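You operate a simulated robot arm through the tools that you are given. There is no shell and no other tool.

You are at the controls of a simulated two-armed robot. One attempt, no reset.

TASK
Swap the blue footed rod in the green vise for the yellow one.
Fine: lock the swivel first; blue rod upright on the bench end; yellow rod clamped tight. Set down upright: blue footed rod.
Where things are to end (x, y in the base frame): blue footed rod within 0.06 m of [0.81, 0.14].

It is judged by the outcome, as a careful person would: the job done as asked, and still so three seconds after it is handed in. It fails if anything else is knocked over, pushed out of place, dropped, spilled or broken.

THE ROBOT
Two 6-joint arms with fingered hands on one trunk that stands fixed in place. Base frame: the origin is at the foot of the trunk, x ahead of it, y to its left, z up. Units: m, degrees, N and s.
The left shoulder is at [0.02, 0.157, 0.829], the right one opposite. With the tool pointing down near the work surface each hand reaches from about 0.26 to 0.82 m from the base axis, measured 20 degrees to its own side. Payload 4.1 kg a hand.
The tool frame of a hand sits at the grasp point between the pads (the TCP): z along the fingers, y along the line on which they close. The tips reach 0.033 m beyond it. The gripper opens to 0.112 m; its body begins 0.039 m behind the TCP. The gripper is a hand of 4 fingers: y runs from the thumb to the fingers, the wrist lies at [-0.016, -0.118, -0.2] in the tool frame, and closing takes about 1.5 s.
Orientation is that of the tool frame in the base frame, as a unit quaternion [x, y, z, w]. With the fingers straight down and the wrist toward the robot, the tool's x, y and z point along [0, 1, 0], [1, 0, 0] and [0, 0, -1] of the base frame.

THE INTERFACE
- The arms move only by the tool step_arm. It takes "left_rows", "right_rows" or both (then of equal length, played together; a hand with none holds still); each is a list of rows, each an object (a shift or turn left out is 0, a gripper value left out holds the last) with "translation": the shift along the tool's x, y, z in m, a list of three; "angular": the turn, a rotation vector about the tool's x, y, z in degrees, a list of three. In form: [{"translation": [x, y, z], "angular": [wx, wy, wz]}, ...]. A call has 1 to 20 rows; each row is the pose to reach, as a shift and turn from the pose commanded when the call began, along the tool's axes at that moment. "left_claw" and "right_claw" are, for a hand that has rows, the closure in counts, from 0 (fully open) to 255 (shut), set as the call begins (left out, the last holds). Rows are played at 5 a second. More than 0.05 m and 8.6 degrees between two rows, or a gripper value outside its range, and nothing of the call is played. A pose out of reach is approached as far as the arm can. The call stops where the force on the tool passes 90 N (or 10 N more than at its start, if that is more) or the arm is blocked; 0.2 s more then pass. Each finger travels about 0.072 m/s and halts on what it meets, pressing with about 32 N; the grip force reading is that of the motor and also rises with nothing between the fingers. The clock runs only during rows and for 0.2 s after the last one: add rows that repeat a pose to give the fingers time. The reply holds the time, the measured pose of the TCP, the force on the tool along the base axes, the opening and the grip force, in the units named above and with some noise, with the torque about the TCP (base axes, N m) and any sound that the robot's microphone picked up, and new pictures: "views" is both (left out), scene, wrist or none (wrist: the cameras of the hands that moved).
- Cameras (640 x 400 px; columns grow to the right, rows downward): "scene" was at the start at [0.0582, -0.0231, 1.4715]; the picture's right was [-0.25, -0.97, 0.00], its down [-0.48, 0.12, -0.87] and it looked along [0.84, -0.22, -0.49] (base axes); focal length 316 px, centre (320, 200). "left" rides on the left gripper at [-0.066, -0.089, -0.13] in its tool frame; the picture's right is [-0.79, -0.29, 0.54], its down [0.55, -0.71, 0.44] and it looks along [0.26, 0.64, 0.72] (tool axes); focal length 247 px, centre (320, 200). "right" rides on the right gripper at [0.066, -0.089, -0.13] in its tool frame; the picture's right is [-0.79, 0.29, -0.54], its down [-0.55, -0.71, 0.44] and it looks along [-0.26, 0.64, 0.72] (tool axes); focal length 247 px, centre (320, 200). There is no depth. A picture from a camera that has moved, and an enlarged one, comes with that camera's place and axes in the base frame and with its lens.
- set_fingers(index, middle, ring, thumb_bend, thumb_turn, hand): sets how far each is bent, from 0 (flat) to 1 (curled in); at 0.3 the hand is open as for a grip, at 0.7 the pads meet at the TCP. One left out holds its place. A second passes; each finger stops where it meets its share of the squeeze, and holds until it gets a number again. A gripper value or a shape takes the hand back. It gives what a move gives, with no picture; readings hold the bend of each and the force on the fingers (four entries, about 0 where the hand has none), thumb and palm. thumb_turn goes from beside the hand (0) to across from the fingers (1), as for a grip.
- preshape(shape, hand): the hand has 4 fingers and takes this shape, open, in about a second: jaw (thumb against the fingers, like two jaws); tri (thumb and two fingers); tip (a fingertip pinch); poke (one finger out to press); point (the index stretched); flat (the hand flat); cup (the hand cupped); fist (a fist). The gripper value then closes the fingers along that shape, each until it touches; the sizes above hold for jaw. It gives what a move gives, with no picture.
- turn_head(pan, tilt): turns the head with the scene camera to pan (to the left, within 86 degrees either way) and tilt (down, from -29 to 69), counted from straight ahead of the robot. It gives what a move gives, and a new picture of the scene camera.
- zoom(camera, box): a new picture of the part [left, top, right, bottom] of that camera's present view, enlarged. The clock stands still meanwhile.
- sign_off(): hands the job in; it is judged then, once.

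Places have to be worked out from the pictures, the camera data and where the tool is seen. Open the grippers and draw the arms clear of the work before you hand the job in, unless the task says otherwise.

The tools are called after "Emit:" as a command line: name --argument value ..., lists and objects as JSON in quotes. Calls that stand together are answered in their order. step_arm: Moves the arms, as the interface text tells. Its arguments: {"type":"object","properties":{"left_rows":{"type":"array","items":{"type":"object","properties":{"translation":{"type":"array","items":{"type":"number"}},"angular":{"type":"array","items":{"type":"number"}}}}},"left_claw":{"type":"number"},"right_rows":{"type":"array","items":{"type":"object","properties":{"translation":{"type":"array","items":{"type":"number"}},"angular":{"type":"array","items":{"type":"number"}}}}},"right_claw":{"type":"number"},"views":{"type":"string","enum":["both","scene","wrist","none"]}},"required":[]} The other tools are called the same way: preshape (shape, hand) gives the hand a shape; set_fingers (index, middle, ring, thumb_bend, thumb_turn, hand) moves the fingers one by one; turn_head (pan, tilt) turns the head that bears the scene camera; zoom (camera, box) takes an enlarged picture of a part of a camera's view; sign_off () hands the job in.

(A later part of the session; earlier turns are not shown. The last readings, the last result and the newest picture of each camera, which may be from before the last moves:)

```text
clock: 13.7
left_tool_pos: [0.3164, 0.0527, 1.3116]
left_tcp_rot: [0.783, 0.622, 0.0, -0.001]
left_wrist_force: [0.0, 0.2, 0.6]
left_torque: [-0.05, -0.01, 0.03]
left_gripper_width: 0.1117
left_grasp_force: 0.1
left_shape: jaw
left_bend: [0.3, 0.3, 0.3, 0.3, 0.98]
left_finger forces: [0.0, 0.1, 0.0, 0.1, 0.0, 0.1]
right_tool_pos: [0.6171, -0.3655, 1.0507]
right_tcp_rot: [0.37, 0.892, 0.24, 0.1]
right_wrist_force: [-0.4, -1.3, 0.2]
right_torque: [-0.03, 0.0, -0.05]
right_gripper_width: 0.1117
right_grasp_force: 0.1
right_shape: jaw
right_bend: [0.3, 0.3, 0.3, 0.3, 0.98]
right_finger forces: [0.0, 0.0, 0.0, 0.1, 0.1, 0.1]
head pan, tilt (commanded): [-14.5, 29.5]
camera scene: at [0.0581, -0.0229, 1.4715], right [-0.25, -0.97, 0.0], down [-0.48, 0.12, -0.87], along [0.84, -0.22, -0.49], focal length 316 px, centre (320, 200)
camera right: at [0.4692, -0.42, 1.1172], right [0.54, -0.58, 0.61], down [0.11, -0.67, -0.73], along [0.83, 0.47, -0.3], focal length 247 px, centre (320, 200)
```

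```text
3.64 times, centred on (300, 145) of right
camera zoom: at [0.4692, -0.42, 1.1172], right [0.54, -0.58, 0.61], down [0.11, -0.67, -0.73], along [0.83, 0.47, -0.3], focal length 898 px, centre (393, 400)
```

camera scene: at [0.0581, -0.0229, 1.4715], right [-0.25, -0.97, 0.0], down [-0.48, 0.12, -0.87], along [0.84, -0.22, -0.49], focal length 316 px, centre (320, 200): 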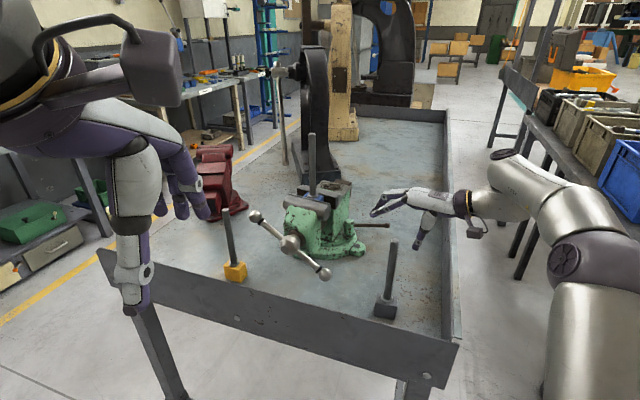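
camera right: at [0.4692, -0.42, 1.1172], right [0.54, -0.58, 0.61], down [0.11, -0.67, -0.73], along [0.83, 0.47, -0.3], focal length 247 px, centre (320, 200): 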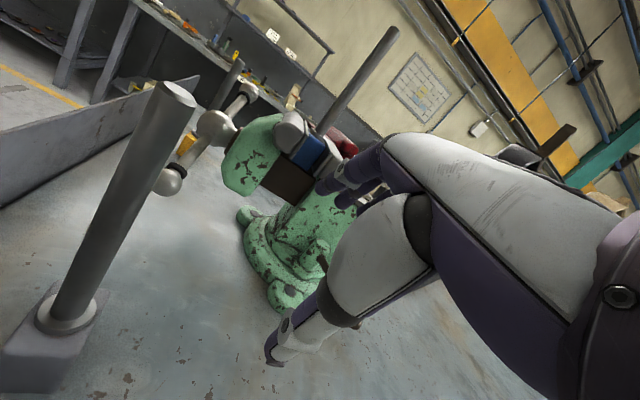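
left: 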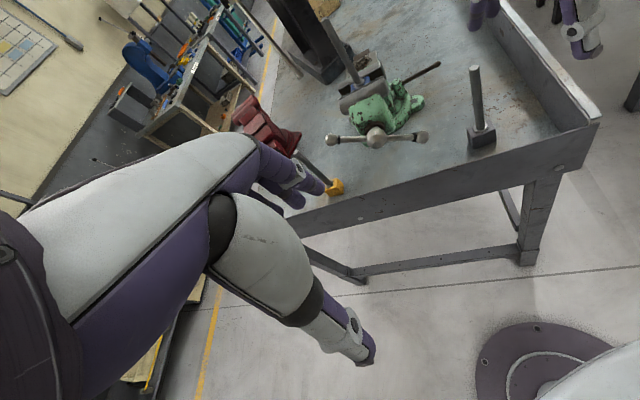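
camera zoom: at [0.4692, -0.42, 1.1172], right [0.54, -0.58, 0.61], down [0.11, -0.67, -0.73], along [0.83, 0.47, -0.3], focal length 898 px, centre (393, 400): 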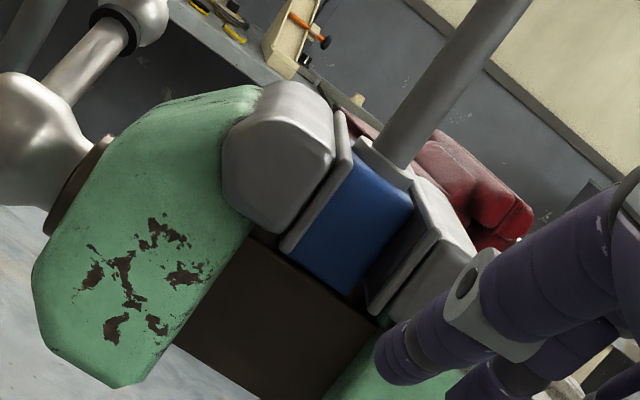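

The block sits directly on the slide beam, so it will stay supported when the jaws open. Next I use the left hand to hold ball A of the T-handle, so I can return the vise to its original angle and brace it. First I bring it over the handle.

Emit:
step_arm --left_rows '[{"translation": [0.0007, 0.039, 0.004], "angular": [0, 0, 0]}, {"translation": [0.0014, 0.078, 0.01], "angular": [-2, -0.3, 2.3]}, {"translation": [0.0021, 0.117, 0.02], "angular": [-4, -0.6, 4.6]}, {"translation": [0.0028, 0.156, 0.035], "angular": [-6, -0.9, 6.9]}, {"translation": [0.0035, 0.195, 0.05], "angular": [-8, -1.2, 9.1]}, {"translation": [0.0042, 0.234, 0.065], "angular": [-10, -1.5, 11.4]}, {"translation": [0.0049, 0.273, 0.08], "angular": [-12, -1.8, 13.7]}, {"translation": [0.0056, 0.312, 0.096], "angular": [-13.5, -2.0, 15.4]}, {"translation": [0.0062, 0.3509, 0.1116], "angular": [-14.9, -2.24, 17.0]}]' --views "both"

```text
clock: 15.7
left_tool_pos: [0.6592, -0.0183, 1.1992]
left_tcp_rot: [0.859, 0.495, 0.066, 0.113]
left_wrist_force: [-0.9, -0.7, 1.4]
left_torque: [0.0, -0.02, -0.01]
left_gripper_width: 0.1117
left_grasp_force: 0.0
left_shape: jaw
left_bend: [0.3, 0.3, 0.3, 0.3, 0.98]
left_finger forces: [0.1, 0.0, 0.0, 0.0, 0.0, 0.0]
right_tool_pos: [0.6168, -0.3636, 1.0509]
right_tcp_rot: [0.37, 0.892, 0.24, 0.1]
right_wrist_force: [-0.2, 0.2, 0.5]
right_torque: [-0.02, -0.01, 0.0]
right_gripper_width: 0.1116
right_grasp_force: 0.0
right_shape: jaw
right_bend: [0.3, 0.3, 0.3, 0.3, 0.98]
right_finger forces: [0.0, 0.1, 0.0, 0.1, 0.0, 0.0]
head pan, tilt (commanded): [-14.5, 29.5]
camera scene: at [0.0575, -0.0229, 1.4715], right [-0.25, -0.97, 0.0], down [-0.48, 0.12, -0.87], along [0.84, -0.22, -0.49], focal length 316 px, centre (320, 200)
camera left: at [0.5237, -0.0153, 1.3019], right [-0.51, -0.62, -0.6], down [-0.22, 0.77, -0.61], along [0.83, -0.18, -0.53], focal length 247 px, centre (320, 200)
```

scene: 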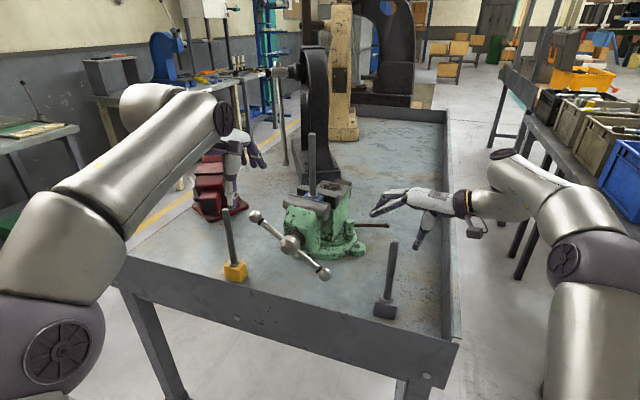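
left: 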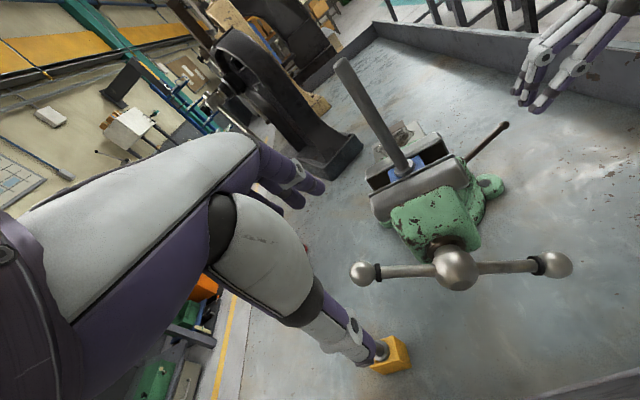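

Ball A is at about [0.730, -0.034, 1.055]. I partly close the left hand and bring it down to just above the ball.

Emit:
step_arm --left_rows '[{"translation": [0.0023, 0.009, 0.028]}, {"translation": [0.0046, 0.0179, 0.0565]}, {"translation": [0.009, 0.032, 0.078]}, {"translation": [0.0132, 0.0467, 0.0995]}, {"translation": [0.0132, 0.0467, 0.0995]}]' --left_claw 85 --views "both"

Emit:
zoom --camera "scene" --box '[190, 130, 350, 290]'

```text
clock: 16.9
left_tool_pos: [0.725, -0.0428, 1.1146]
left_tcp_rot: [0.859, 0.495, 0.066, 0.113]
left_wrist_force: [-0.9, -0.9, 1.0]
left_torque: [0.01, -0.02, 0.02]
left_gripper_width: 0.0749
left_grasp_force: 0.1
left_shape: jaw
left_bend: [0.74, 0.38, 0.35, 0.61, 0.99]
left_finger forces: [0.0, 0.1, 0.0, 0.1, 0.1, 0.0]
right_tool_pos: [0.6173, -0.3645, 1.0496]
right_tcp_rot: [0.37, 0.892, 0.24, 0.1]
right_wrist_force: [-0.1, -0.3, 0.3]
right_torque: [0.0, -0.01, -0.05]
right_gripper_width: 0.112
right_grasp_force: 0.0
right_shape: jaw
right_bend: [0.3, 0.3, 0.3, 0.3, 0.98]
right_finger forces: [0.0, 0.0, 0.0, 0.0, 0.1, 0.0]
head pan, tilt (commanded): [-14.5, 29.5]
camera scene: at [0.058, -0.023, 1.4715], right [-0.25, -0.97, 0.0], down [-0.48, 0.12, -0.87], along [0.84, -0.22, -0.49], focal length 316 px, centre (320, 200)
camera left: at [0.5898, -0.0398, 1.2177], right [-0.52, -0.62, -0.59], down [-0.22, 0.77, -0.6], along [0.83, -0.18, -0.53], focal length 247 px, centre (320, 200)
```

scene: 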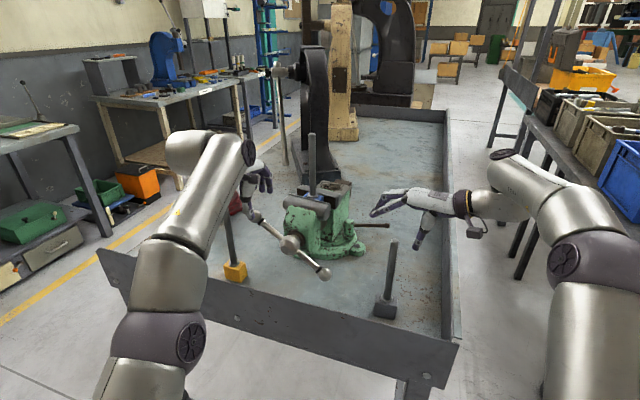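
left: 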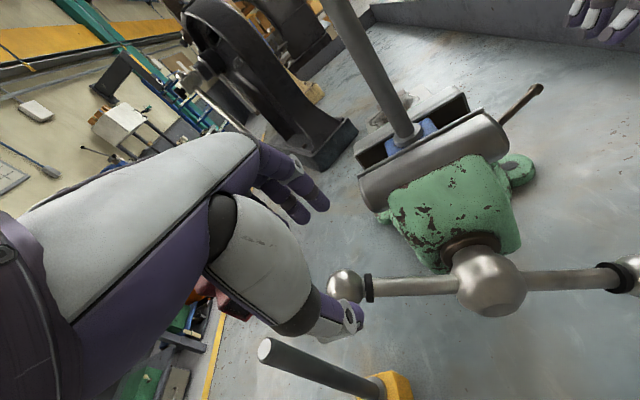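

```text
2.50 times, centred on (270, 210) of scene
camera zoom: at [0.058, -0.023, 1.4715], right [-0.25, -0.97, 0.0], down [-0.48, 0.12, -0.87], along [0.84, -0.22, -0.49], focal length 791 px, centre (445, 175)
```

zoom: 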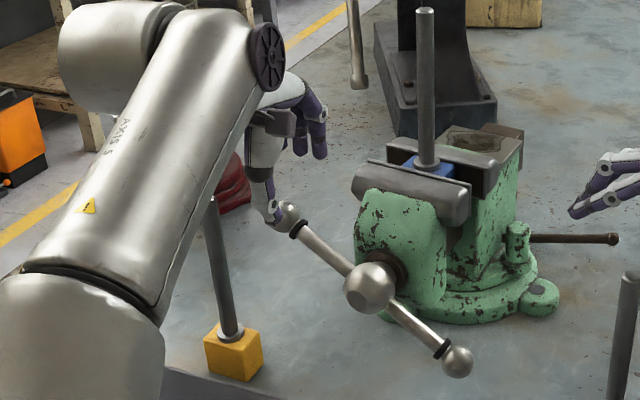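

The ball lies about 58 mm below the TCP and slightly to the thumb side. I descend onto it and close gently.

Emit:
step_arm --left_rows '[{"translation": [0.002, -0.007, 0.02]}, {"translation": [0.004, -0.0135, 0.04]}, {"translation": [0.004, -0.0145, 0.054]}, {"translation": [0.004, -0.0145, 0.054]}]' --left_claw 85 --views "both"

Emit:
zoom --camera "scene" --box '[190, 130, 350, 290]'

```text
clock: 17.9
left_tool_pos: [0.7477, -0.0429, 1.0689]
left_tcp_rot: [0.857, 0.5, 0.066, 0.111]
left_wrist_force: [0.5, -0.5, -0.4]
left_torque: [0.0, 0.03, 0.0]
left_gripper_width: 0.0749
left_grasp_force: 0.2
left_shape: jaw
left_bend: [0.74, 0.38, 0.35, 0.61, 0.99]
left_finger forces: [0.0, 0.2, 0.0, 0.0, 0.0, 0.0]
left hand out of reach, approached as far as the arm can: row 1, 2, 3, 4
right_tool_pos: [0.6169, -0.3649, 1.0491]
right_tcp_rot: [0.369, 0.892, 0.24, 0.1]
right_wrist_force: [0.1, -0.5, -0.2]
right_torque: [0.01, 0.03, 0.0]
right_gripper_width: 0.1118
right_grasp_force: 0.1
right_shape: jaw
right_bend: [0.3, 0.3, 0.3, 0.3, 0.98]
right_finger forces: [0.0, 0.0, 0.0, 0.1, 0.0, 0.0]
head pan, tilt (commanded): [-14.5, 29.5]
camera scene: at [0.0585, -0.0234, 1.4714], right [-0.25, -0.97, 0.0], down [-0.48, 0.12, -0.87], along [0.84, -0.22, -0.49], focal length 316 px, centre (320, 200)
camera left: at [0.6124, -0.0423, 1.1711], right [-0.51, -0.62, -0.6], down [-0.23, 0.77, -0.6], along [0.83, -0.17, -0.53], focal length 247 px, centre (320, 200)
```

scene: 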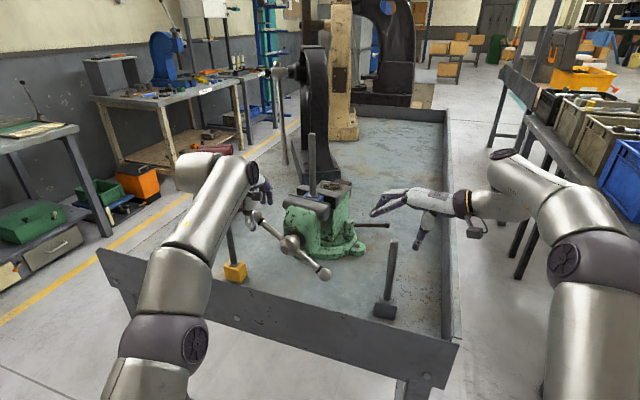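
left: 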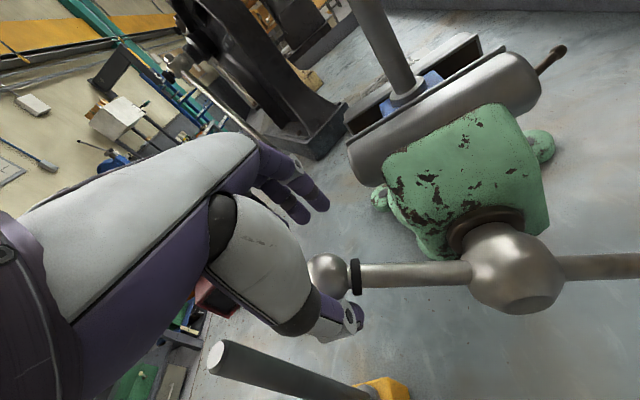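

```text
2.50 times, centred on (270, 210) of scene
camera zoom: at [0.0585, -0.0234, 1.4714], right [-0.25, -0.97, 0.0], down [-0.48, 0.12, -0.87], along [0.84, -0.22, -0.49], focal length 791 px, centre (445, 175)
```

zoom: 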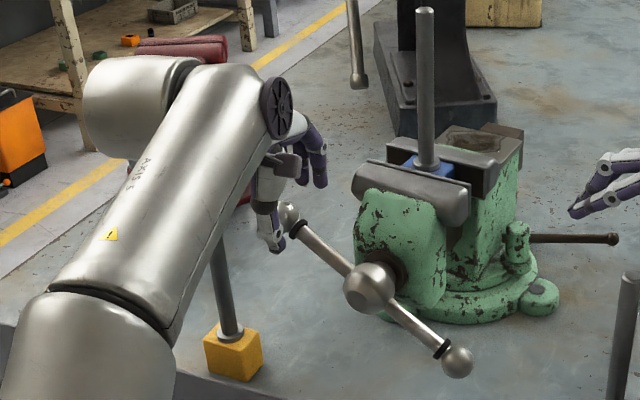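

The arm stopped slightly forward of the target at a joint limit, but the ball is already between thumb and fingers. I close the left hand on it.

Emit:
step_arm --left_rows '[{"translation": [0, 0, 0]}, {"translation": [0, 0, 0]}, {"translation": [0, 0, 0]}, {"translation": [0, 0, 0]}, {"translation": [0, 0, 0]}, {"translation": [0, 0, 0]}, {"translation": [0, 0, 0]}]' --left_claw 230 --views "both"

Emit:
zoom --camera "scene" --box '[190, 130, 350, 290]'

```text
clock: 19.5
left_tool_pos: [0.7478, -0.041, 1.0688]
left_tcp_rot: [0.857, 0.5, 0.066, 0.11]
left_wrist_force: [-9.0, 13.9, -6.0]
left_torque: [0.17, 0.06, -0.09]
left_gripper_width: 0.0128
left_grasp_force: 0.1
left_shape: jaw
left_bend: [0.73, 0.64, 0.63, 0.63, 1.0]
left_finger forces: [0.0, 0.1, 0.0, 0.1, 13.9, 0.0]
right_tool_pos: [0.6164, -0.3647, 1.0509]
right_tcp_rot: [0.37, 0.892, 0.239, 0.099]
right_wrist_force: [-0.3, 0.4, 0.3]
right_torque: [0.01, 0.03, 0.0]
right_gripper_width: 0.1119
right_grasp_force: 0.1
right_shape: jaw
right_bend: [0.3, 0.3, 0.3, 0.3, 0.98]
right_finger forces: [0.1, 0.1, 0.0, 0.0, 0.0, 0.1]
head pan, tilt (commanded): [-14.5, 29.5]
camera scene: at [0.058, -0.0225, 1.4715], right [-0.25, -0.97, 0.0], down [-0.48, 0.12, -0.87], along [0.84, -0.22, -0.49], focal length 316 px, centre (320, 200)
camera left: at [0.6119, -0.0414, 1.1715], right [-0.51, -0.62, -0.6], down [-0.23, 0.77, -0.6], along [0.83, -0.17, -0.53], focal length 247 px, centre (320, 200)
```

scene: 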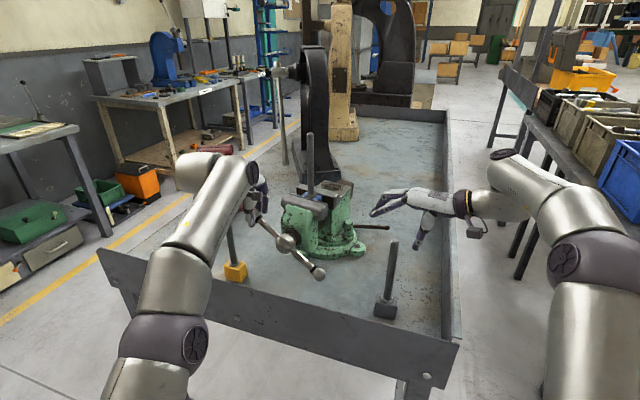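
left: 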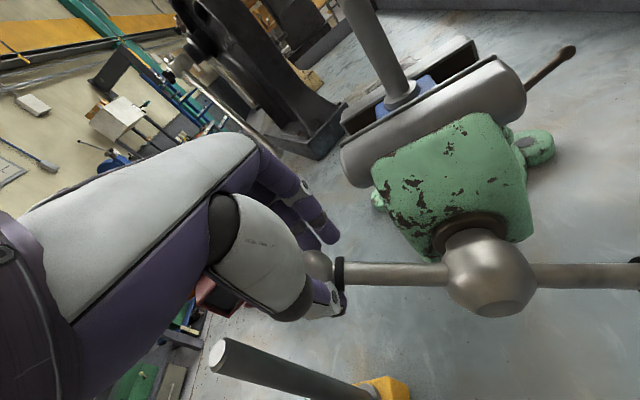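

```text
2.50 times, centred on (270, 210) of scene
camera zoom: at [0.058, -0.0225, 1.4715], right [-0.25, -0.97, 0.0], down [-0.48, 0.12, -0.87], along [0.84, -0.22, -0.49], focal length 791 px, centre (445, 175)
```

zoom: 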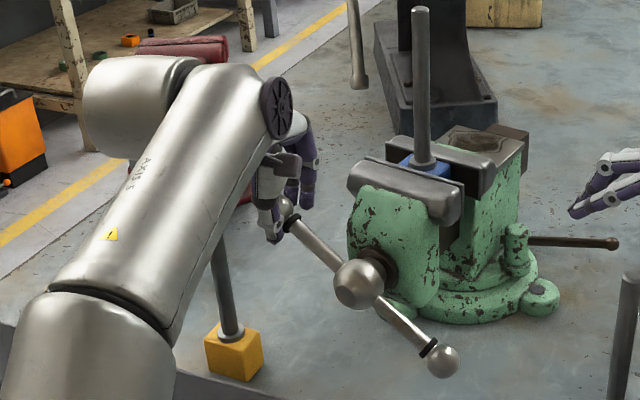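

The thumb pushed the ball and swivelled the vise a few degrees further, and the fingers closed above the ball without gripping. Pulling the ball straight toward the robot from behind should turn the vise back. I open the hand, square it up, and lower the fingers behind the ball.

Emit:
step_arm --left_rows '[{"translation": [0, 0, 0]}, {"translation": [0, 0, 0]}, {"translation": [0, 0, 0]}, {"translation": [-0.001, -0.005, 0], "angular": [5, 0.75, -5.7]}, {"translation": [-0.002, -0.01, 0.0], "angular": [10, 1.5, -11.4]}, {"translation": [-0.003, -0.015, 0.0], "angular": [14.9, 2.24, -17.0]}, {"translation": [-0.0038, -0.02, 0.008], "angular": [14.9, 2.24, -17.0]}, {"translation": [-0.0038, -0.0229, 0.0136], "angular": [14.9, 2.24, -17.0]}]' --left_claw 0 --views "both"

Emit:
zoom --camera "scene" --box '[190, 130, 350, 290]'

```text
clock: 21.3
left_tool_pos: [0.7091, -0.0323, 1.0408]
left_tcp_rot: [0.782, 0.623, 0.0, 0.001]
left_wrist_force: [-0.9, 0.0, -0.5]
left_torque: [-0.01, -0.01, -0.03]
left_gripper_width: 0.1117
left_grasp_force: 0.0
left_shape: jaw
left_bend: [0.3, 0.3, 0.3, 0.3, 0.98]
left_finger forces: [0.0, 0.0, 0.1, 0.0, 0.1, 0.1]
left hand out of reach, approached as far as the arm can: row 6, 7, 8
right_tool_pos: [0.6172, -0.3645, 1.0502]
right_tcp_rot: [0.369, 0.892, 0.24, 0.1]
right_wrist_force: [-0.4, 0.2, -0.2]
right_torque: [0.0, 0.01, -0.02]
right_gripper_width: 0.1116
right_grasp_force: 0.2
right_shape: jaw
right_bend: [0.3, 0.3, 0.3, 0.3, 0.98]
right_finger forces: [0.1, 0.1, 0.1, 0.1, 0.0, 0.0]
head pan, tilt (commanded): [-14.5, 29.5]
camera scene: at [0.0581, -0.023, 1.4715], right [-0.25, -0.97, 0.0], down [-0.48, 0.12, -0.87], along [0.84, -0.22, -0.49], focal length 316 px, centre (320, 200)
camera left: at [0.6075, -0.0776, 1.1708], right [-0.46, -0.71, -0.54], down [-0.57, 0.7, -0.43], along [0.68, 0.11, -0.72], focal length 247 px, centre (320, 200)
```

scene: 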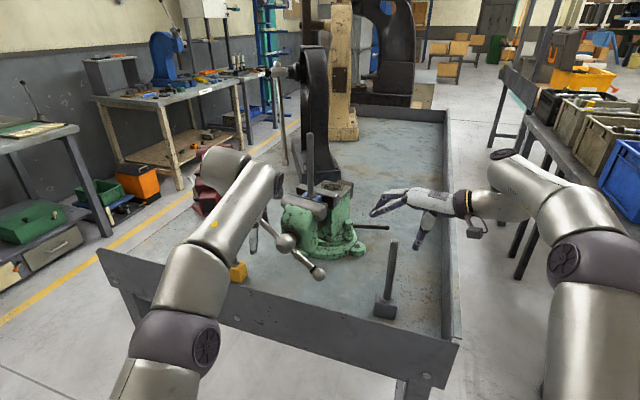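
left: 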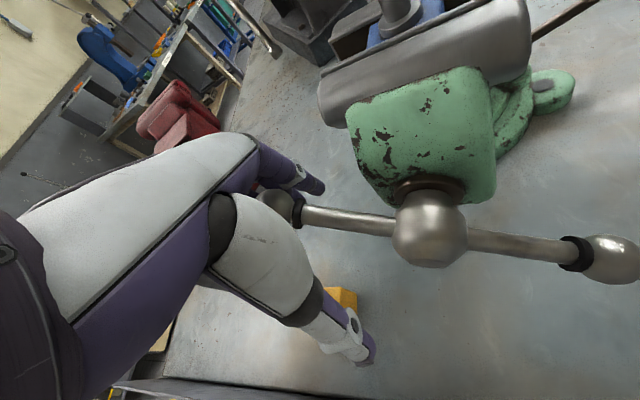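

```text
2.50 times, centred on (270, 210) of scene
camera zoom: at [0.0581, -0.023, 1.4715], right [-0.25, -0.97, 0.0], down [-0.48, 0.12, -0.87], along [0.84, -0.22, -0.49], focal length 791 px, centre (445, 175)
```

zoom: 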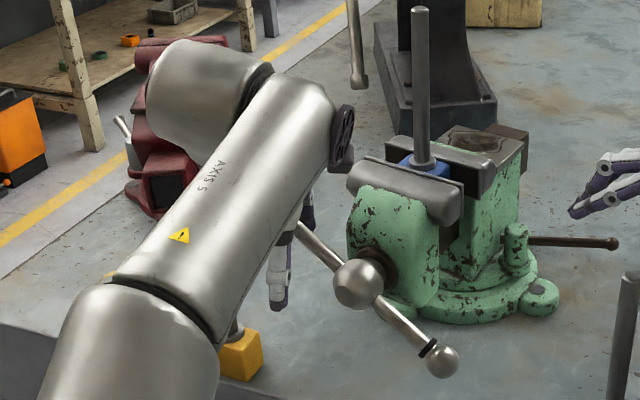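

The yellow rod's top should be about 25 mm clear of the hand, and the force readings are near zero. Ball A is now just in front of the fingers, so I pull it gently toward the robot in small steps.

Emit:
step_arm --left_rows '[{"translation": [-0.006, -0.009, 0]}, {"translation": [-0.012, -0.018, 0]}, {"translation": [-0.0184, -0.0265, 0]}, {"translation": [-0.0184, -0.0265, 0]}]' --left_claw 0 --views "both"

Emit:
zoom --camera "scene" --box '[190, 130, 350, 290]'

```text
clock: 22.3
left_tool_pos: [0.6792, -0.0454, 1.0394]
left_tcp_rot: [0.782, 0.623, 0.0, 0.0]
left_wrist_force: [0.5, 1.0, 0.2]
left_torque: [-0.04, 0.04, 0.02]
left_gripper_width: 0.112
left_grasp_force: 0.0
left_shape: jaw
left_bend: [0.3, 0.3, 0.3, 0.3, 0.98]
left_finger forces: [0.1, 0.1, 1.0, 0.1, 0.0, 0.1]
right_tool_pos: [0.6162, -0.3659, 1.0496]
right_tcp_rot: [0.369, 0.892, 0.24, 0.099]
right_wrist_force: [-0.2, 0.1, -0.6]
right_torque: [-0.01, -0.02, 0.0]
right_gripper_width: 0.1117
right_grasp_force: 0.1
right_shape: jaw
right_bend: [0.3, 0.3, 0.3, 0.3, 0.98]
right_finger forces: [0.0, 0.0, 0.0, 0.0, 0.1, 0.0]
head pan, tilt (commanded): [-14.5, 29.5]
camera scene: at [0.0582, -0.023, 1.4715], right [-0.25, -0.97, 0.0], down [-0.48, 0.12, -0.87], along [0.84, -0.22, -0.49], focal length 316 px, centre (320, 200)
camera left: at [0.5776, -0.0902, 1.1698], right [-0.46, -0.71, -0.54], down [-0.57, 0.7, -0.44], along [0.68, 0.11, -0.72], focal length 247 px, centre (320, 200)
```

scene: 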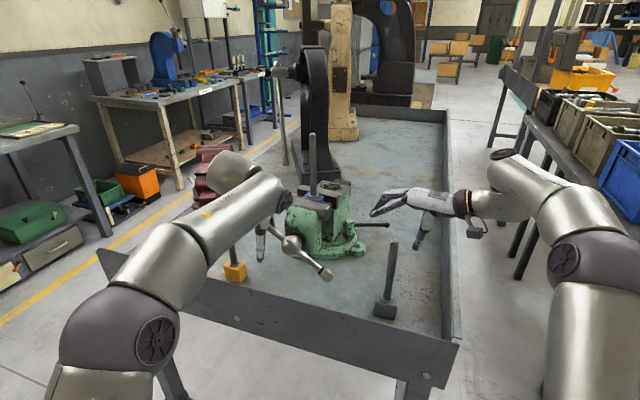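
left: 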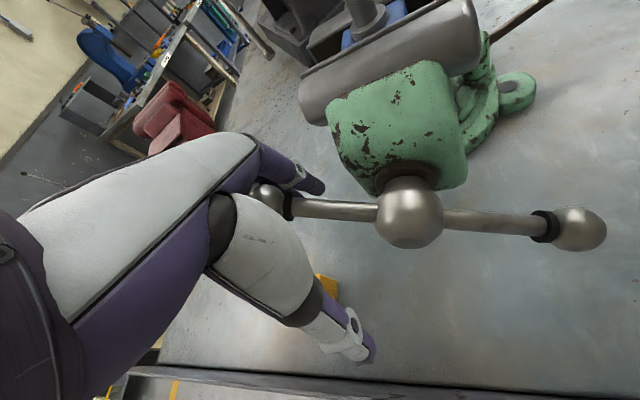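

```text
2.50 times, centred on (270, 210) of scene
camera zoom: at [0.0582, -0.023, 1.4715], right [-0.25, -0.97, 0.0], down [-0.48, 0.12, -0.87], along [0.84, -0.22, -0.49], focal length 791 px, centre (445, 175)
```

zoom: 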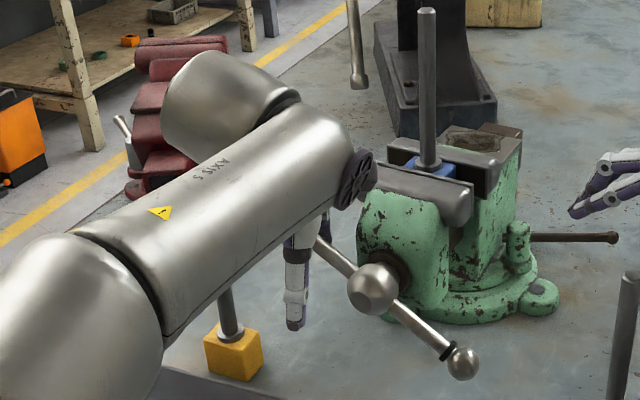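

The vise turns back smoothly. In the scene view the boss is at about x 374 of the zoom and the original was about 397, so I keep pulling along the arc.

Emit:
step_arm --left_rows '[{"translation": [-0.006, -0.009, 0]}, {"translation": [-0.012, -0.018, 0]}, {"translation": [-0.0165, -0.025, 0]}, {"translation": [-0.0165, -0.025, 0]}]' --left_claw 0 --views "scene"

Emit:
zoom --camera "scene" --box '[190, 130, 350, 290]'

```text
clock: 23.3
left_tool_pos: [0.6502, -0.0575, 1.039]
left_tcp_rot: [0.783, 0.623, 0.0, 0.001]
left_wrist_force: [2.8, -2.4, -0.8]
left_torque: [0.04, 0.07, -0.21]
left_gripper_width: 0.1117
left_grasp_force: 0.0
left_shape: jaw
left_bend: [0.3, 0.29, 0.3, 0.3, 0.98]
left_finger forces: [0.1, 2.5, 0.5, 0.0, 0.0, 0.1]
right_tool_pos: [0.6164, -0.3657, 1.0501]
right_tcp_rot: [0.37, 0.892, 0.24, 0.099]
right_wrist_force: [-0.2, 0.1, 0.3]
right_torque: [0.04, 0.02, -0.03]
right_gripper_width: 0.1116
right_grasp_force: 0.0
right_shape: jaw
right_bend: [0.3, 0.3, 0.3, 0.3, 0.98]
right_finger forces: [0.0, 0.0, 0.0, 0.0, 0.1, 0.1]
head pan, tilt (commanded): [-14.5, 29.5]
camera scene: at [0.0583, -0.0232, 1.4714], right [-0.25, -0.97, 0.0], down [-0.48, 0.12, -0.87], along [0.84, -0.22, -0.49], focal length 316 px, centre (320, 200)
```

scene: 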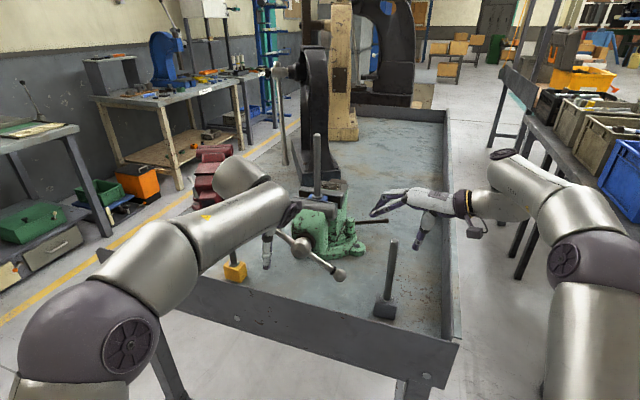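

```text
2.50 times, centred on (270, 210) of scene
camera zoom: at [0.0583, -0.0232, 1.4714], right [-0.25, -0.97, 0.0], down [-0.48, 0.12, -0.87], along [0.84, -0.22, -0.49], focal length 791 px, centre (445, 175)
```

zoom: 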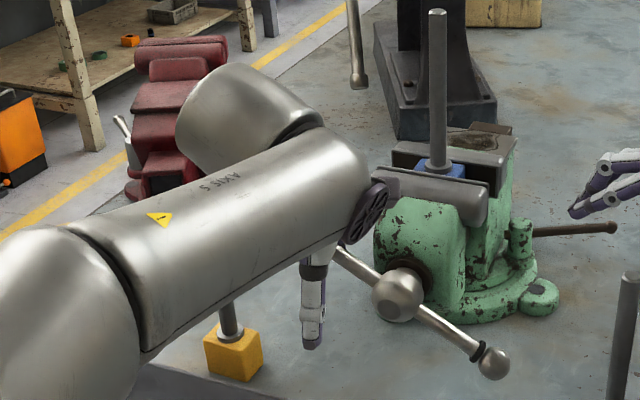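

The boss and rod top are back at their original picture positions, so the vise angle is restored. Now the right hand: I close it into a solid wedge and swing it to push the lever counter-clockwise with the finger backs.

Emit:
step_arm --right_rows '[{"translation": [-0.0124, 0, 0], "angular": [1.96, -2.54, 5.44]}, {"translation": [-0.0249, 0, 0], "angular": [3.92, -5.08, 10.88]}, {"translation": [-0.0373, 0, 0], "angular": [5.88, -7.62, 16.32]}, {"translation": [-0.0498, 0, 0], "angular": [7.84, -10.16, 21.76]}, {"translation": [-0.0622, 0, 0], "angular": [9.8, -12.7, 27.2]}, {"translation": [-0.0622, 0, 0], "angular": [9.8, -12.7, 27.2]}, {"translation": [-0.0622, 0, 0], "angular": [9.8, -12.7, 27.2]}, {"translation": [-0.0622, 0, 0], "angular": [9.8, -12.7, 27.2]}]' --right_claw 255 --views "both"

```text
clock: 25.1
left_tool_pos: [0.6507, -0.0562, 1.039]
left_tcp_rot: [0.783, 0.622, 0.0, -0.001]
left_wrist_force: [1.5, -2.8, 0.3]
left_torque: [0.07, 0.02, -0.12]
left_gripper_width: 0.1117
left_grasp_force: 0.0
left_shape: jaw
left_bend: [0.3, 0.29, 0.3, 0.3, 0.98]
left_finger forces: [0.1, 2.6, 0.3, 0.0, 0.1, 0.0]
right_tool_pos: [0.6624, -0.4101, 1.0489]
right_tcp_rot: [0.6, 0.781, 0.138, 0.106]
right_wrist_force: [-0.2, -0.3, 0.5]
right_torque: [0.0, -0.06, 0.0]
right_gripper_width: 0.0
right_grasp_force: 32.1
right_shape: jaw
right_bend: [0.7, 0.7, 0.7, 0.51, 1.0]
right_finger forces: [0.0, 0.0, 0.1, 0.0, 0.0, 0.0]
head pan, tilt (commanded): [-14.5, 29.5]
camera scene: at [0.0583, -0.0232, 1.4714], right [-0.25, -0.97, 0.0], down [-0.48, 0.12, -0.87], along [0.84, -0.22, -0.49], focal length 316 px, centre (320, 200)
camera right: at [0.5202, -0.3809, 1.1404], right [0.29, -0.74, 0.6], down [-0.36, -0.67, -0.65], along [0.89, -0.03, -0.46], focal length 247 px, centre (320, 200)
```

scene: 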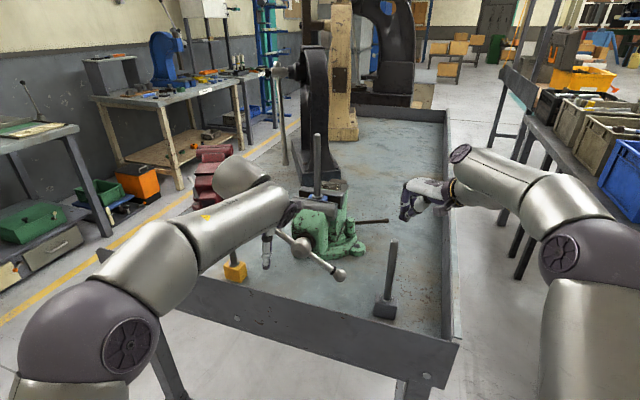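
right: 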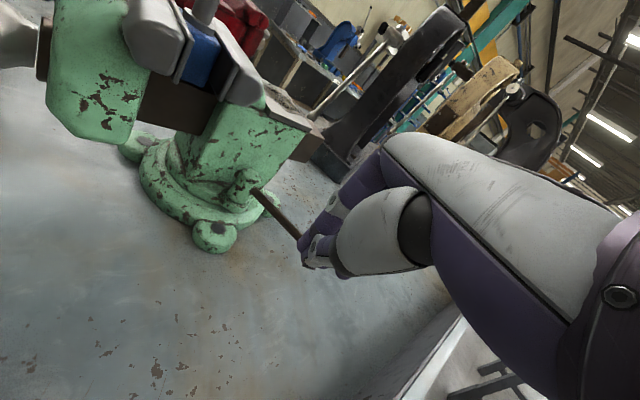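

The lever bar runs near x 0.78 just ahead of the hand. I lower the closed hand to lever height, short of the bar.

Emit:
step_arm --right_rows '[{"translation": [0, 0, 0.037]}, {"translation": [0, 0, 0.074]}, {"translation": [0, 0.001, 0.111]}, {"translation": [0, 0.001, 0.111]}]' --right_claw 255 --views "both"

Emit:
zoom --camera "scene" --box '[290, 140, 450, 290]'

```text
clock: 26.1
left_tool_pos: [0.6516, -0.0556, 1.0391]
left_tcp_rot: [0.782, 0.623, 0.001, 0.0]
left_wrist_force: [2.2, -0.8, 0.4]
left_torque: [0.03, 0.03, -0.09]
left_gripper_width: 0.1121
left_grasp_force: 0.1
left_shape: jaw
left_bend: [0.3, 0.29, 0.3, 0.3, 0.98]
left_finger forces: [0.1, 2.5, 0.1, 0.0, 0.1, 0.0]
right_tool_pos: [0.6987, -0.3982, 0.9466]
right_tcp_rot: [0.599, 0.781, 0.138, 0.105]
right_wrist_force: [-0.7, -0.1, -0.3]
right_torque: [-0.02, -0.01, 0.01]
right_gripper_width: 0.0
right_grasp_force: 32.0
right_shape: jaw
right_bend: [0.7, 0.7, 0.7, 0.51, 1.0]
right_finger forces: [0.1, 0.0, 0.1, 0.0, 0.0, 0.0]
head pan, tilt (commanded): [-14.5, 29.5]
camera scene: at [0.0582, -0.0231, 1.4715], right [-0.25, -0.97, 0.0], down [-0.48, 0.12, -0.87], along [0.84, -0.22, -0.49], focal length 316 px, centre (320, 200)
camera right: at [0.5571, -0.3694, 1.0369], right [0.29, -0.74, 0.6], down [-0.36, -0.67, -0.65], along [0.89, -0.03, -0.46], focal length 247 px, centre (320, 200)
```

scene: 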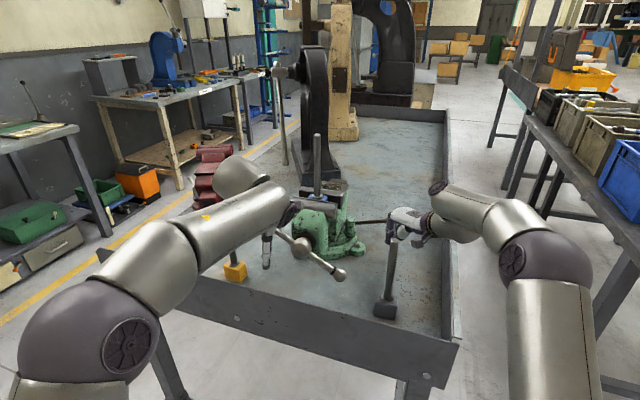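
right: 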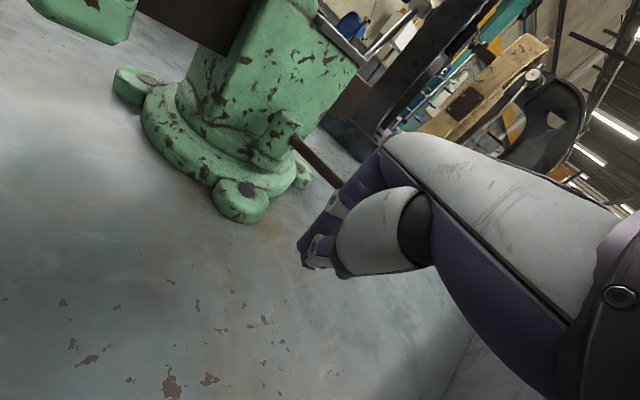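

```text
2.67 times, centred on (370, 215) of scene
camera zoom: at [0.0582, -0.0231, 1.4715], right [-0.25, -0.97, 0.0], down [-0.48, 0.12, -0.87], along [0.84, -0.22, -0.49], focal length 844 px, centre (187, 160)
```

zoom: 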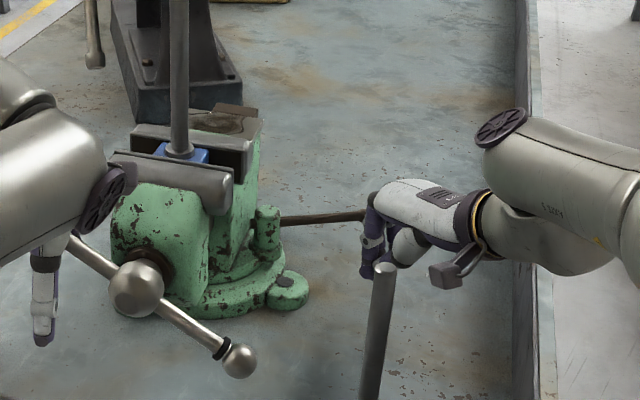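

The knuckles are just short of the lever end. I push forward in 15 mm steps and watch the force and the lever angle.

Emit:
step_arm --right_rows '[{"translation": [-0.0015, 0.014, 0.005]}, {"translation": [-0.003, 0.028, 0.01]}, {"translation": [-0.0045, 0.043, 0.0155]}, {"translation": [-0.0058, 0.057, 0.0207]}, {"translation": [-0.0058, 0.057, 0.0207]}]' --right_claw 255 --views "both"

Emit:
zoom --camera "scene" --box '[290, 140, 450, 290]'

```text
clock: 27.3
left_tool_pos: [0.6509, -0.0555, 1.0383]
left_tcp_rot: [0.782, 0.623, 0.0, 0.0]
left_wrist_force: [1.5, -1.6, -0.1]
left_torque: [0.01, 0.03, -0.09]
left_gripper_width: 0.1119
left_grasp_force: 0.0
left_shape: jaw
left_bend: [0.3, 0.3, 0.3, 0.3, 0.98]
left_finger forces: [0.1, 1.9, 0.1, 0.0, 0.0, 0.1]
right_tool_pos: [0.7606, -0.3894, 0.9466]
right_tcp_rot: [0.6, 0.781, 0.137, 0.106]
right_wrist_force: [-0.8, 0.9, 0.0]
right_torque: [0.0, -0.01, -0.02]
right_gripper_width: 0.0002
right_grasp_force: 32.0
right_shape: jaw
right_bend: [0.7, 0.7, 0.7, 0.51, 1.0]
right_finger forces: [0.0, 0.6, 0.0, 0.0, 0.1, 0.0]
head pan, tilt (commanded): [-14.5, 29.5]
camera scene: at [0.0582, -0.0231, 1.4715], right [-0.25, -0.97, 0.0], down [-0.48, 0.12, -0.87], along [0.84, -0.22, -0.49], focal length 316 px, centre (320, 200)
camera right: at [0.6189, -0.3602, 1.0368], right [0.29, -0.74, 0.6], down [-0.36, -0.67, -0.65], along [0.89, -0.03, -0.46], focal length 247 px, centre (320, 200)
```

scene: 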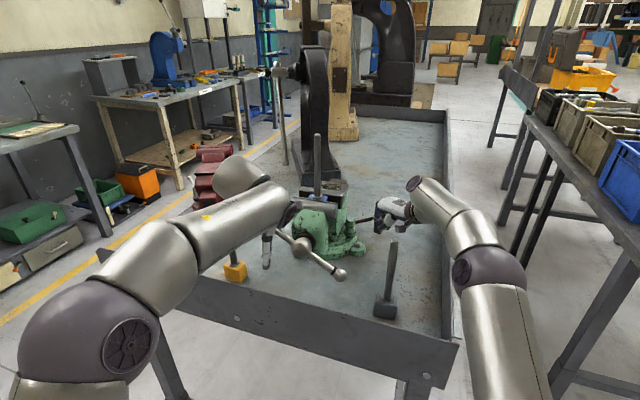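
right: 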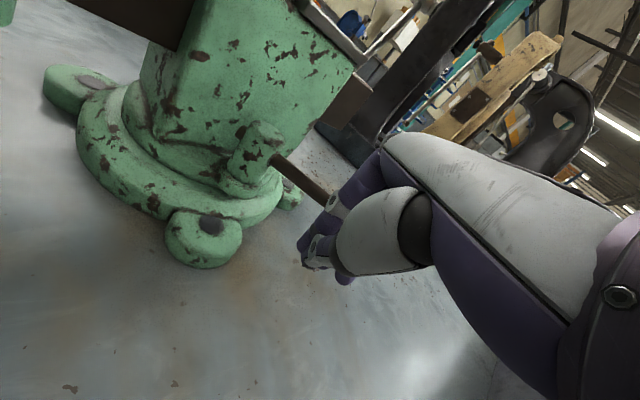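

```text
2.67 times, centred on (370, 215) of scene
camera zoom: at [0.0582, -0.0231, 1.4715], right [-0.25, -0.97, 0.0], down [-0.48, 0.12, -0.87], along [0.84, -0.22, -0.49], focal length 844 px, centre (187, 160)
```

zoom: 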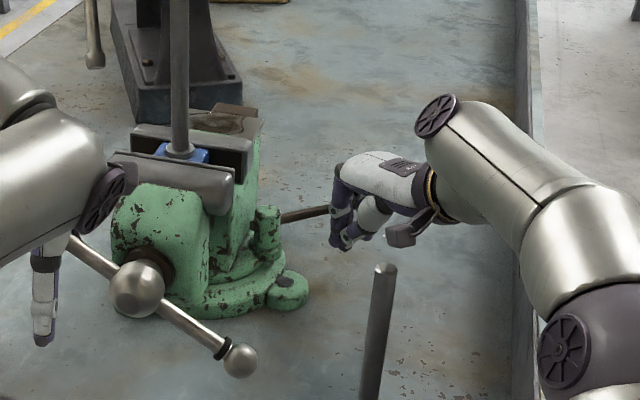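

The lever is turning with under 1 N and the vise is not moving. I continue pushing forward.

Emit:
step_arm --right_rows '[{"translation": [-0.0022, 0.0125, 0.0045]}, {"translation": [-0.0044, 0.025, 0.009]}, {"translation": [-0.0065, 0.0373, 0.0136]}, {"translation": [-0.0065, 0.0373, 0.0136]}]' --right_claw 255 --views "both"

Emit:
zoom --camera "scene" --box '[290, 140, 450, 290]'

```text
clock: 28.3
left_tool_pos: [0.6514, -0.0563, 1.0398]
left_tcp_rot: [0.783, 0.622, 0.0, 0.0]
left_wrist_force: [1.5, -1.4, -0.9]
left_torque: [0.02, 0.02, -0.03]
left_gripper_width: 0.1118
left_grasp_force: 0.1
left_shape: jaw
left_bend: [0.3, 0.3, 0.3, 0.3, 0.98]
left_finger forces: [0.0, 1.6, 0.1, 0.1, 0.0, 0.0]
right_tool_pos: [0.793, -0.384, 0.9442]
right_tcp_rot: [0.6, 0.781, 0.137, 0.106]
right_wrist_force: [-0.7, -1.5, 0.1]
right_torque: [0.0, 0.01, -0.06]
right_gripper_width: 0.0
right_grasp_force: 32.2
right_shape: jaw
right_bend: [0.7, 0.7, 0.7, 0.51, 1.0]
right_finger forces: [0.0, 1.3, 0.0, 0.0, 0.0, 0.0]
right hand out of reach, approached as far as the arm can: row 3, 4
head pan, tilt (commanded): [-14.5, 29.5]
camera scene: at [0.0582, -0.0231, 1.4715], right [-0.25, -0.97, 0.0], down [-0.48, 0.12, -0.87], along [0.84, -0.22, -0.49], focal length 316 px, centre (320, 200)
camera right: at [0.6524, -0.3554, 1.0352], right [0.29, -0.74, 0.6], down [-0.36, -0.67, -0.65], along [0.89, -0.03, -0.46], focal length 247 px, centre (320, 200)
```

scene: 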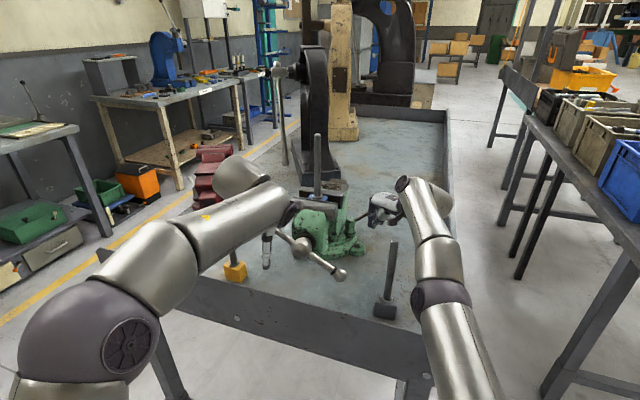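
right: 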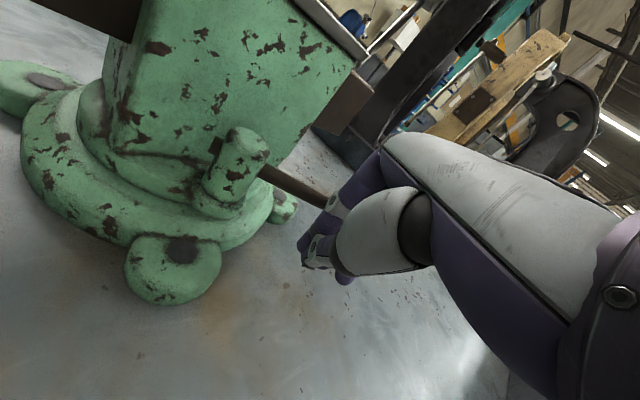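

```text
2.67 times, centred on (370, 215) of scene
camera zoom: at [0.0582, -0.0231, 1.4715], right [-0.25, -0.97, 0.0], down [-0.48, 0.12, -0.87], along [0.84, -0.22, -0.49], focal length 844 px, centre (187, 160)
```

zoom: 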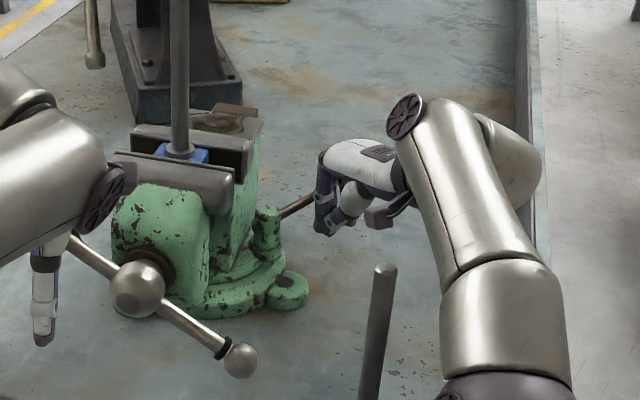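

The lever keeps turning with about 1.5 N and the vise stays still, but the arm is at its reach limit in this posture. I tilt the fingers further forward to extend reach and keep pushing forward and left along the lever's arc.

Emit:
step_arm --right_rows '[{"translation": [0, 0, 0], "angular": [-8, 0, 0]}, {"translation": [0, 0, 0], "angular": [-16, 0, 0]}, {"translation": [0.001, 0.008, 0.003], "angular": [-24, 0, 0]}, {"translation": [0.002, 0.016, 0.006], "angular": [-25, 0, 0]}, {"translation": [0.004, 0.026, 0.0095], "angular": [-25, 0, 0]}, {"translation": [0.0054, 0.0354, 0.0129], "angular": [-25, 0, 0]}, {"translation": [0.0054, 0.0354, 0.0129], "angular": [-25, 0, 0]}]' --right_claw 255 --views "both"

Emit:
zoom --camera "scene" --box '[290, 140, 450, 290]'

```text
clock: 29.7
left_tool_pos: [0.65, -0.0581, 1.0401]
left_tcp_rot: [0.783, 0.622, 0.001, 0.0]
left_wrist_force: [1.9, -2.2, -0.6]
left_torque: [0.03, 0.05, -0.13]
left_gripper_width: 0.1119
left_grasp_force: 0.1
left_shape: jaw
left_bend: [0.3, 0.29, 0.3, 0.3, 0.98]
left_finger forces: [0.1, 2.6, 0.0, 0.0, 0.0, 0.2]
right_tool_pos: [0.8187, -0.3878, 0.9417]
right_tcp_rot: [0.569, 0.731, 0.295, 0.236]
right_wrist_force: [-56.0, -16.2, 0.8]
right_torque: [0.04, -0.6, -0.11]
right_gripper_width: 0.0003
right_grasp_force: 32.1
right_shape: jaw
right_bend: [0.7, 0.7, 0.7, 0.5, 1.0]
right_finger forces: [29.3, 32.4, 0.0, 0.0, 0.0, 0.0]
right hand out of reach, approached as far as the arm can: row 1, 2
head pan, tilt (commanded): [-14.5, 29.5]
stopped in row 6 (right hand): the force on the tool passed its limit at 99 N (the readings are from after the stop); the commanded pose is now the measured one
camera scene: at [0.0562, -0.0239, 1.4715], right [-0.25, -0.97, 0.0], down [-0.48, 0.12, -0.87], along [0.84, -0.22, -0.49], focal length 316 px, centre (320, 200)
camera right: at [0.6522, -0.3623, 0.9694], right [0.02, -0.81, 0.59], down [-0.06, -0.59, -0.8], along [1.0, -0.02, -0.06], focal length 247 px, centre (320, 200)
```

scene: 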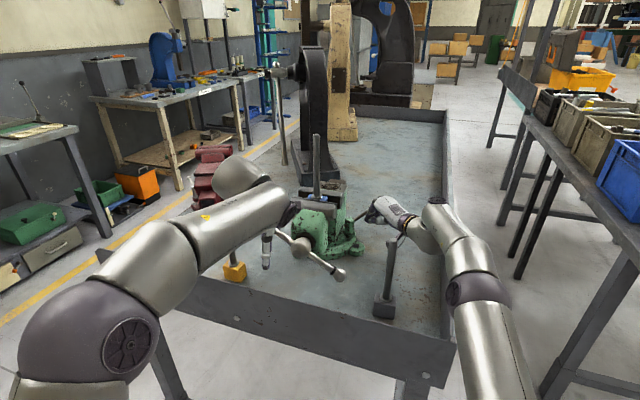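
right: 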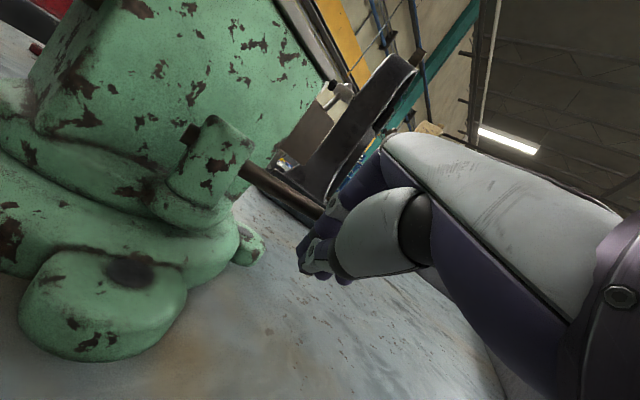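

```text
2.67 times, centred on (370, 215) of scene
camera zoom: at [0.0562, -0.0239, 1.4715], right [-0.25, -0.97, 0.0], down [-0.48, 0.12, -0.87], along [0.84, -0.22, -0.49], focal length 844 px, centre (187, 160)
```

zoom: 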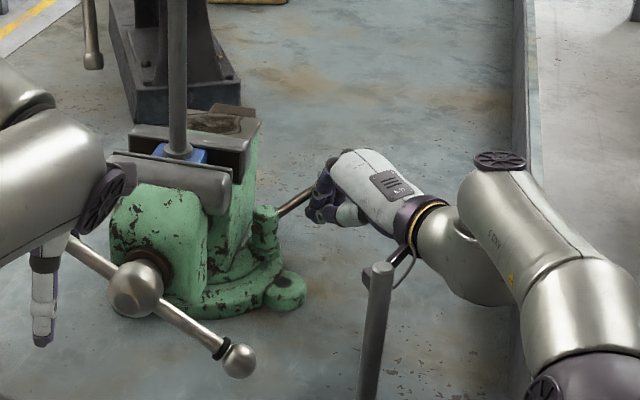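

The lever hit a hard stop: 56 N is still on it and the vise did not move, so the swivel is locked. I back the right hand off and raise it.

Emit:
step_arm --right_rows '[{"translation": [0.003, -0.0214, -0.0214]}, {"translation": [0.006, -0.0428, -0.0428]}, {"translation": [0.006, -0.0217, -0.0711]}, {"translation": [0.006, 0.0, -0.1]}, {"translation": [0.006, 0.02, -0.13]}]' --right_claw 0 --views "both"

Emit:
zoom --camera "scene" --box '[260, 120, 440, 290]'

```text
clock: 30.9
left_tool_pos: [0.6529, -0.0565, 1.0376]
left_tcp_rot: [0.782, 0.623, 0.0, -0.001]
left_wrist_force: [1.0, -1.0, -0.8]
left_torque: [0.0, 0.04, -0.07]
left_gripper_width: 0.112
left_grasp_force: 0.1
left_shape: jaw
left_bend: [0.3, 0.3, 0.3, 0.3, 0.98]
left_finger forces: [0.1, 1.1, 0.0, 0.0, 0.0, 0.0]
right_tool_pos: [0.7461, -0.3916, 1.048]
right_tcp_rot: [0.566, 0.732, 0.299, 0.234]
right_wrist_force: [0.2, 0.1, 0.0]
right_torque: [-0.02, -0.03, 0.04]
right_gripper_width: 0.1117
right_grasp_force: 0.0
right_shape: jaw
right_bend: [0.3, 0.3, 0.3, 0.3, 0.98]
right_finger forces: [0.0, 0.1, 0.0, 0.0, 0.0, 0.0]
head pan, tilt (commanded): [-14.5, 29.5]
camera scene: at [0.0585, -0.0234, 1.4714], right [-0.25, -0.97, 0.0], down [-0.48, 0.12, -0.87], along [0.84, -0.22, -0.49], focal length 316 px, centre (320, 200)
camera right: at [0.5795, -0.3675, 1.077], right [0.03, -0.81, 0.59], down [-0.05, -0.59, -0.81], along [1.0, -0.01, -0.06], focal length 247 px, centre (320, 200)
```

scene: 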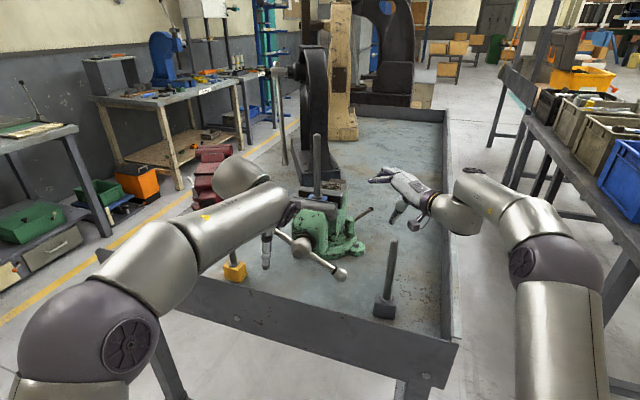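
right: 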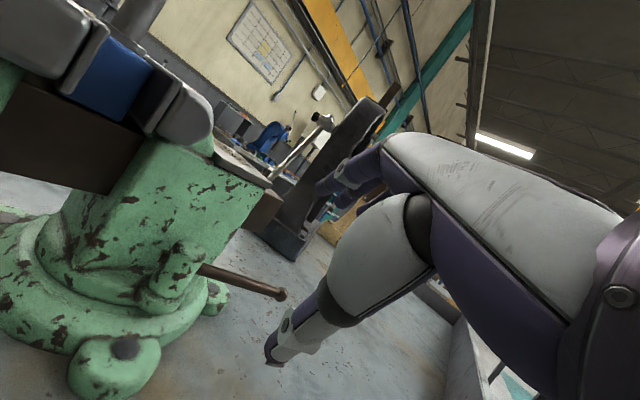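

```text
2.35 times, centred on (350, 205) of scene
camera zoom: at [0.0585, -0.0234, 1.4714], right [-0.25, -0.97, 0.0], down [-0.48, 0.12, -0.87], along [0.84, -0.22, -0.49], focal length 744 px, centre (249, 188)
```

zoom: 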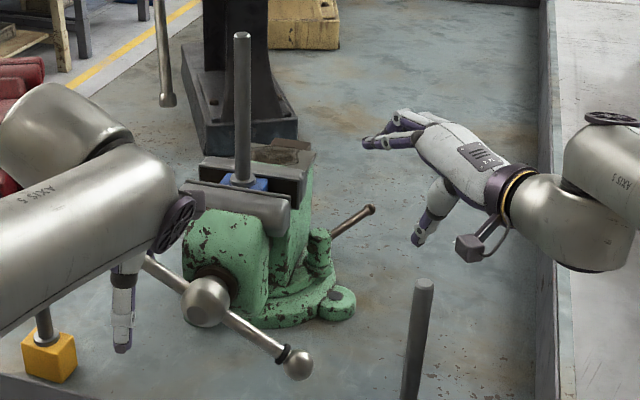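

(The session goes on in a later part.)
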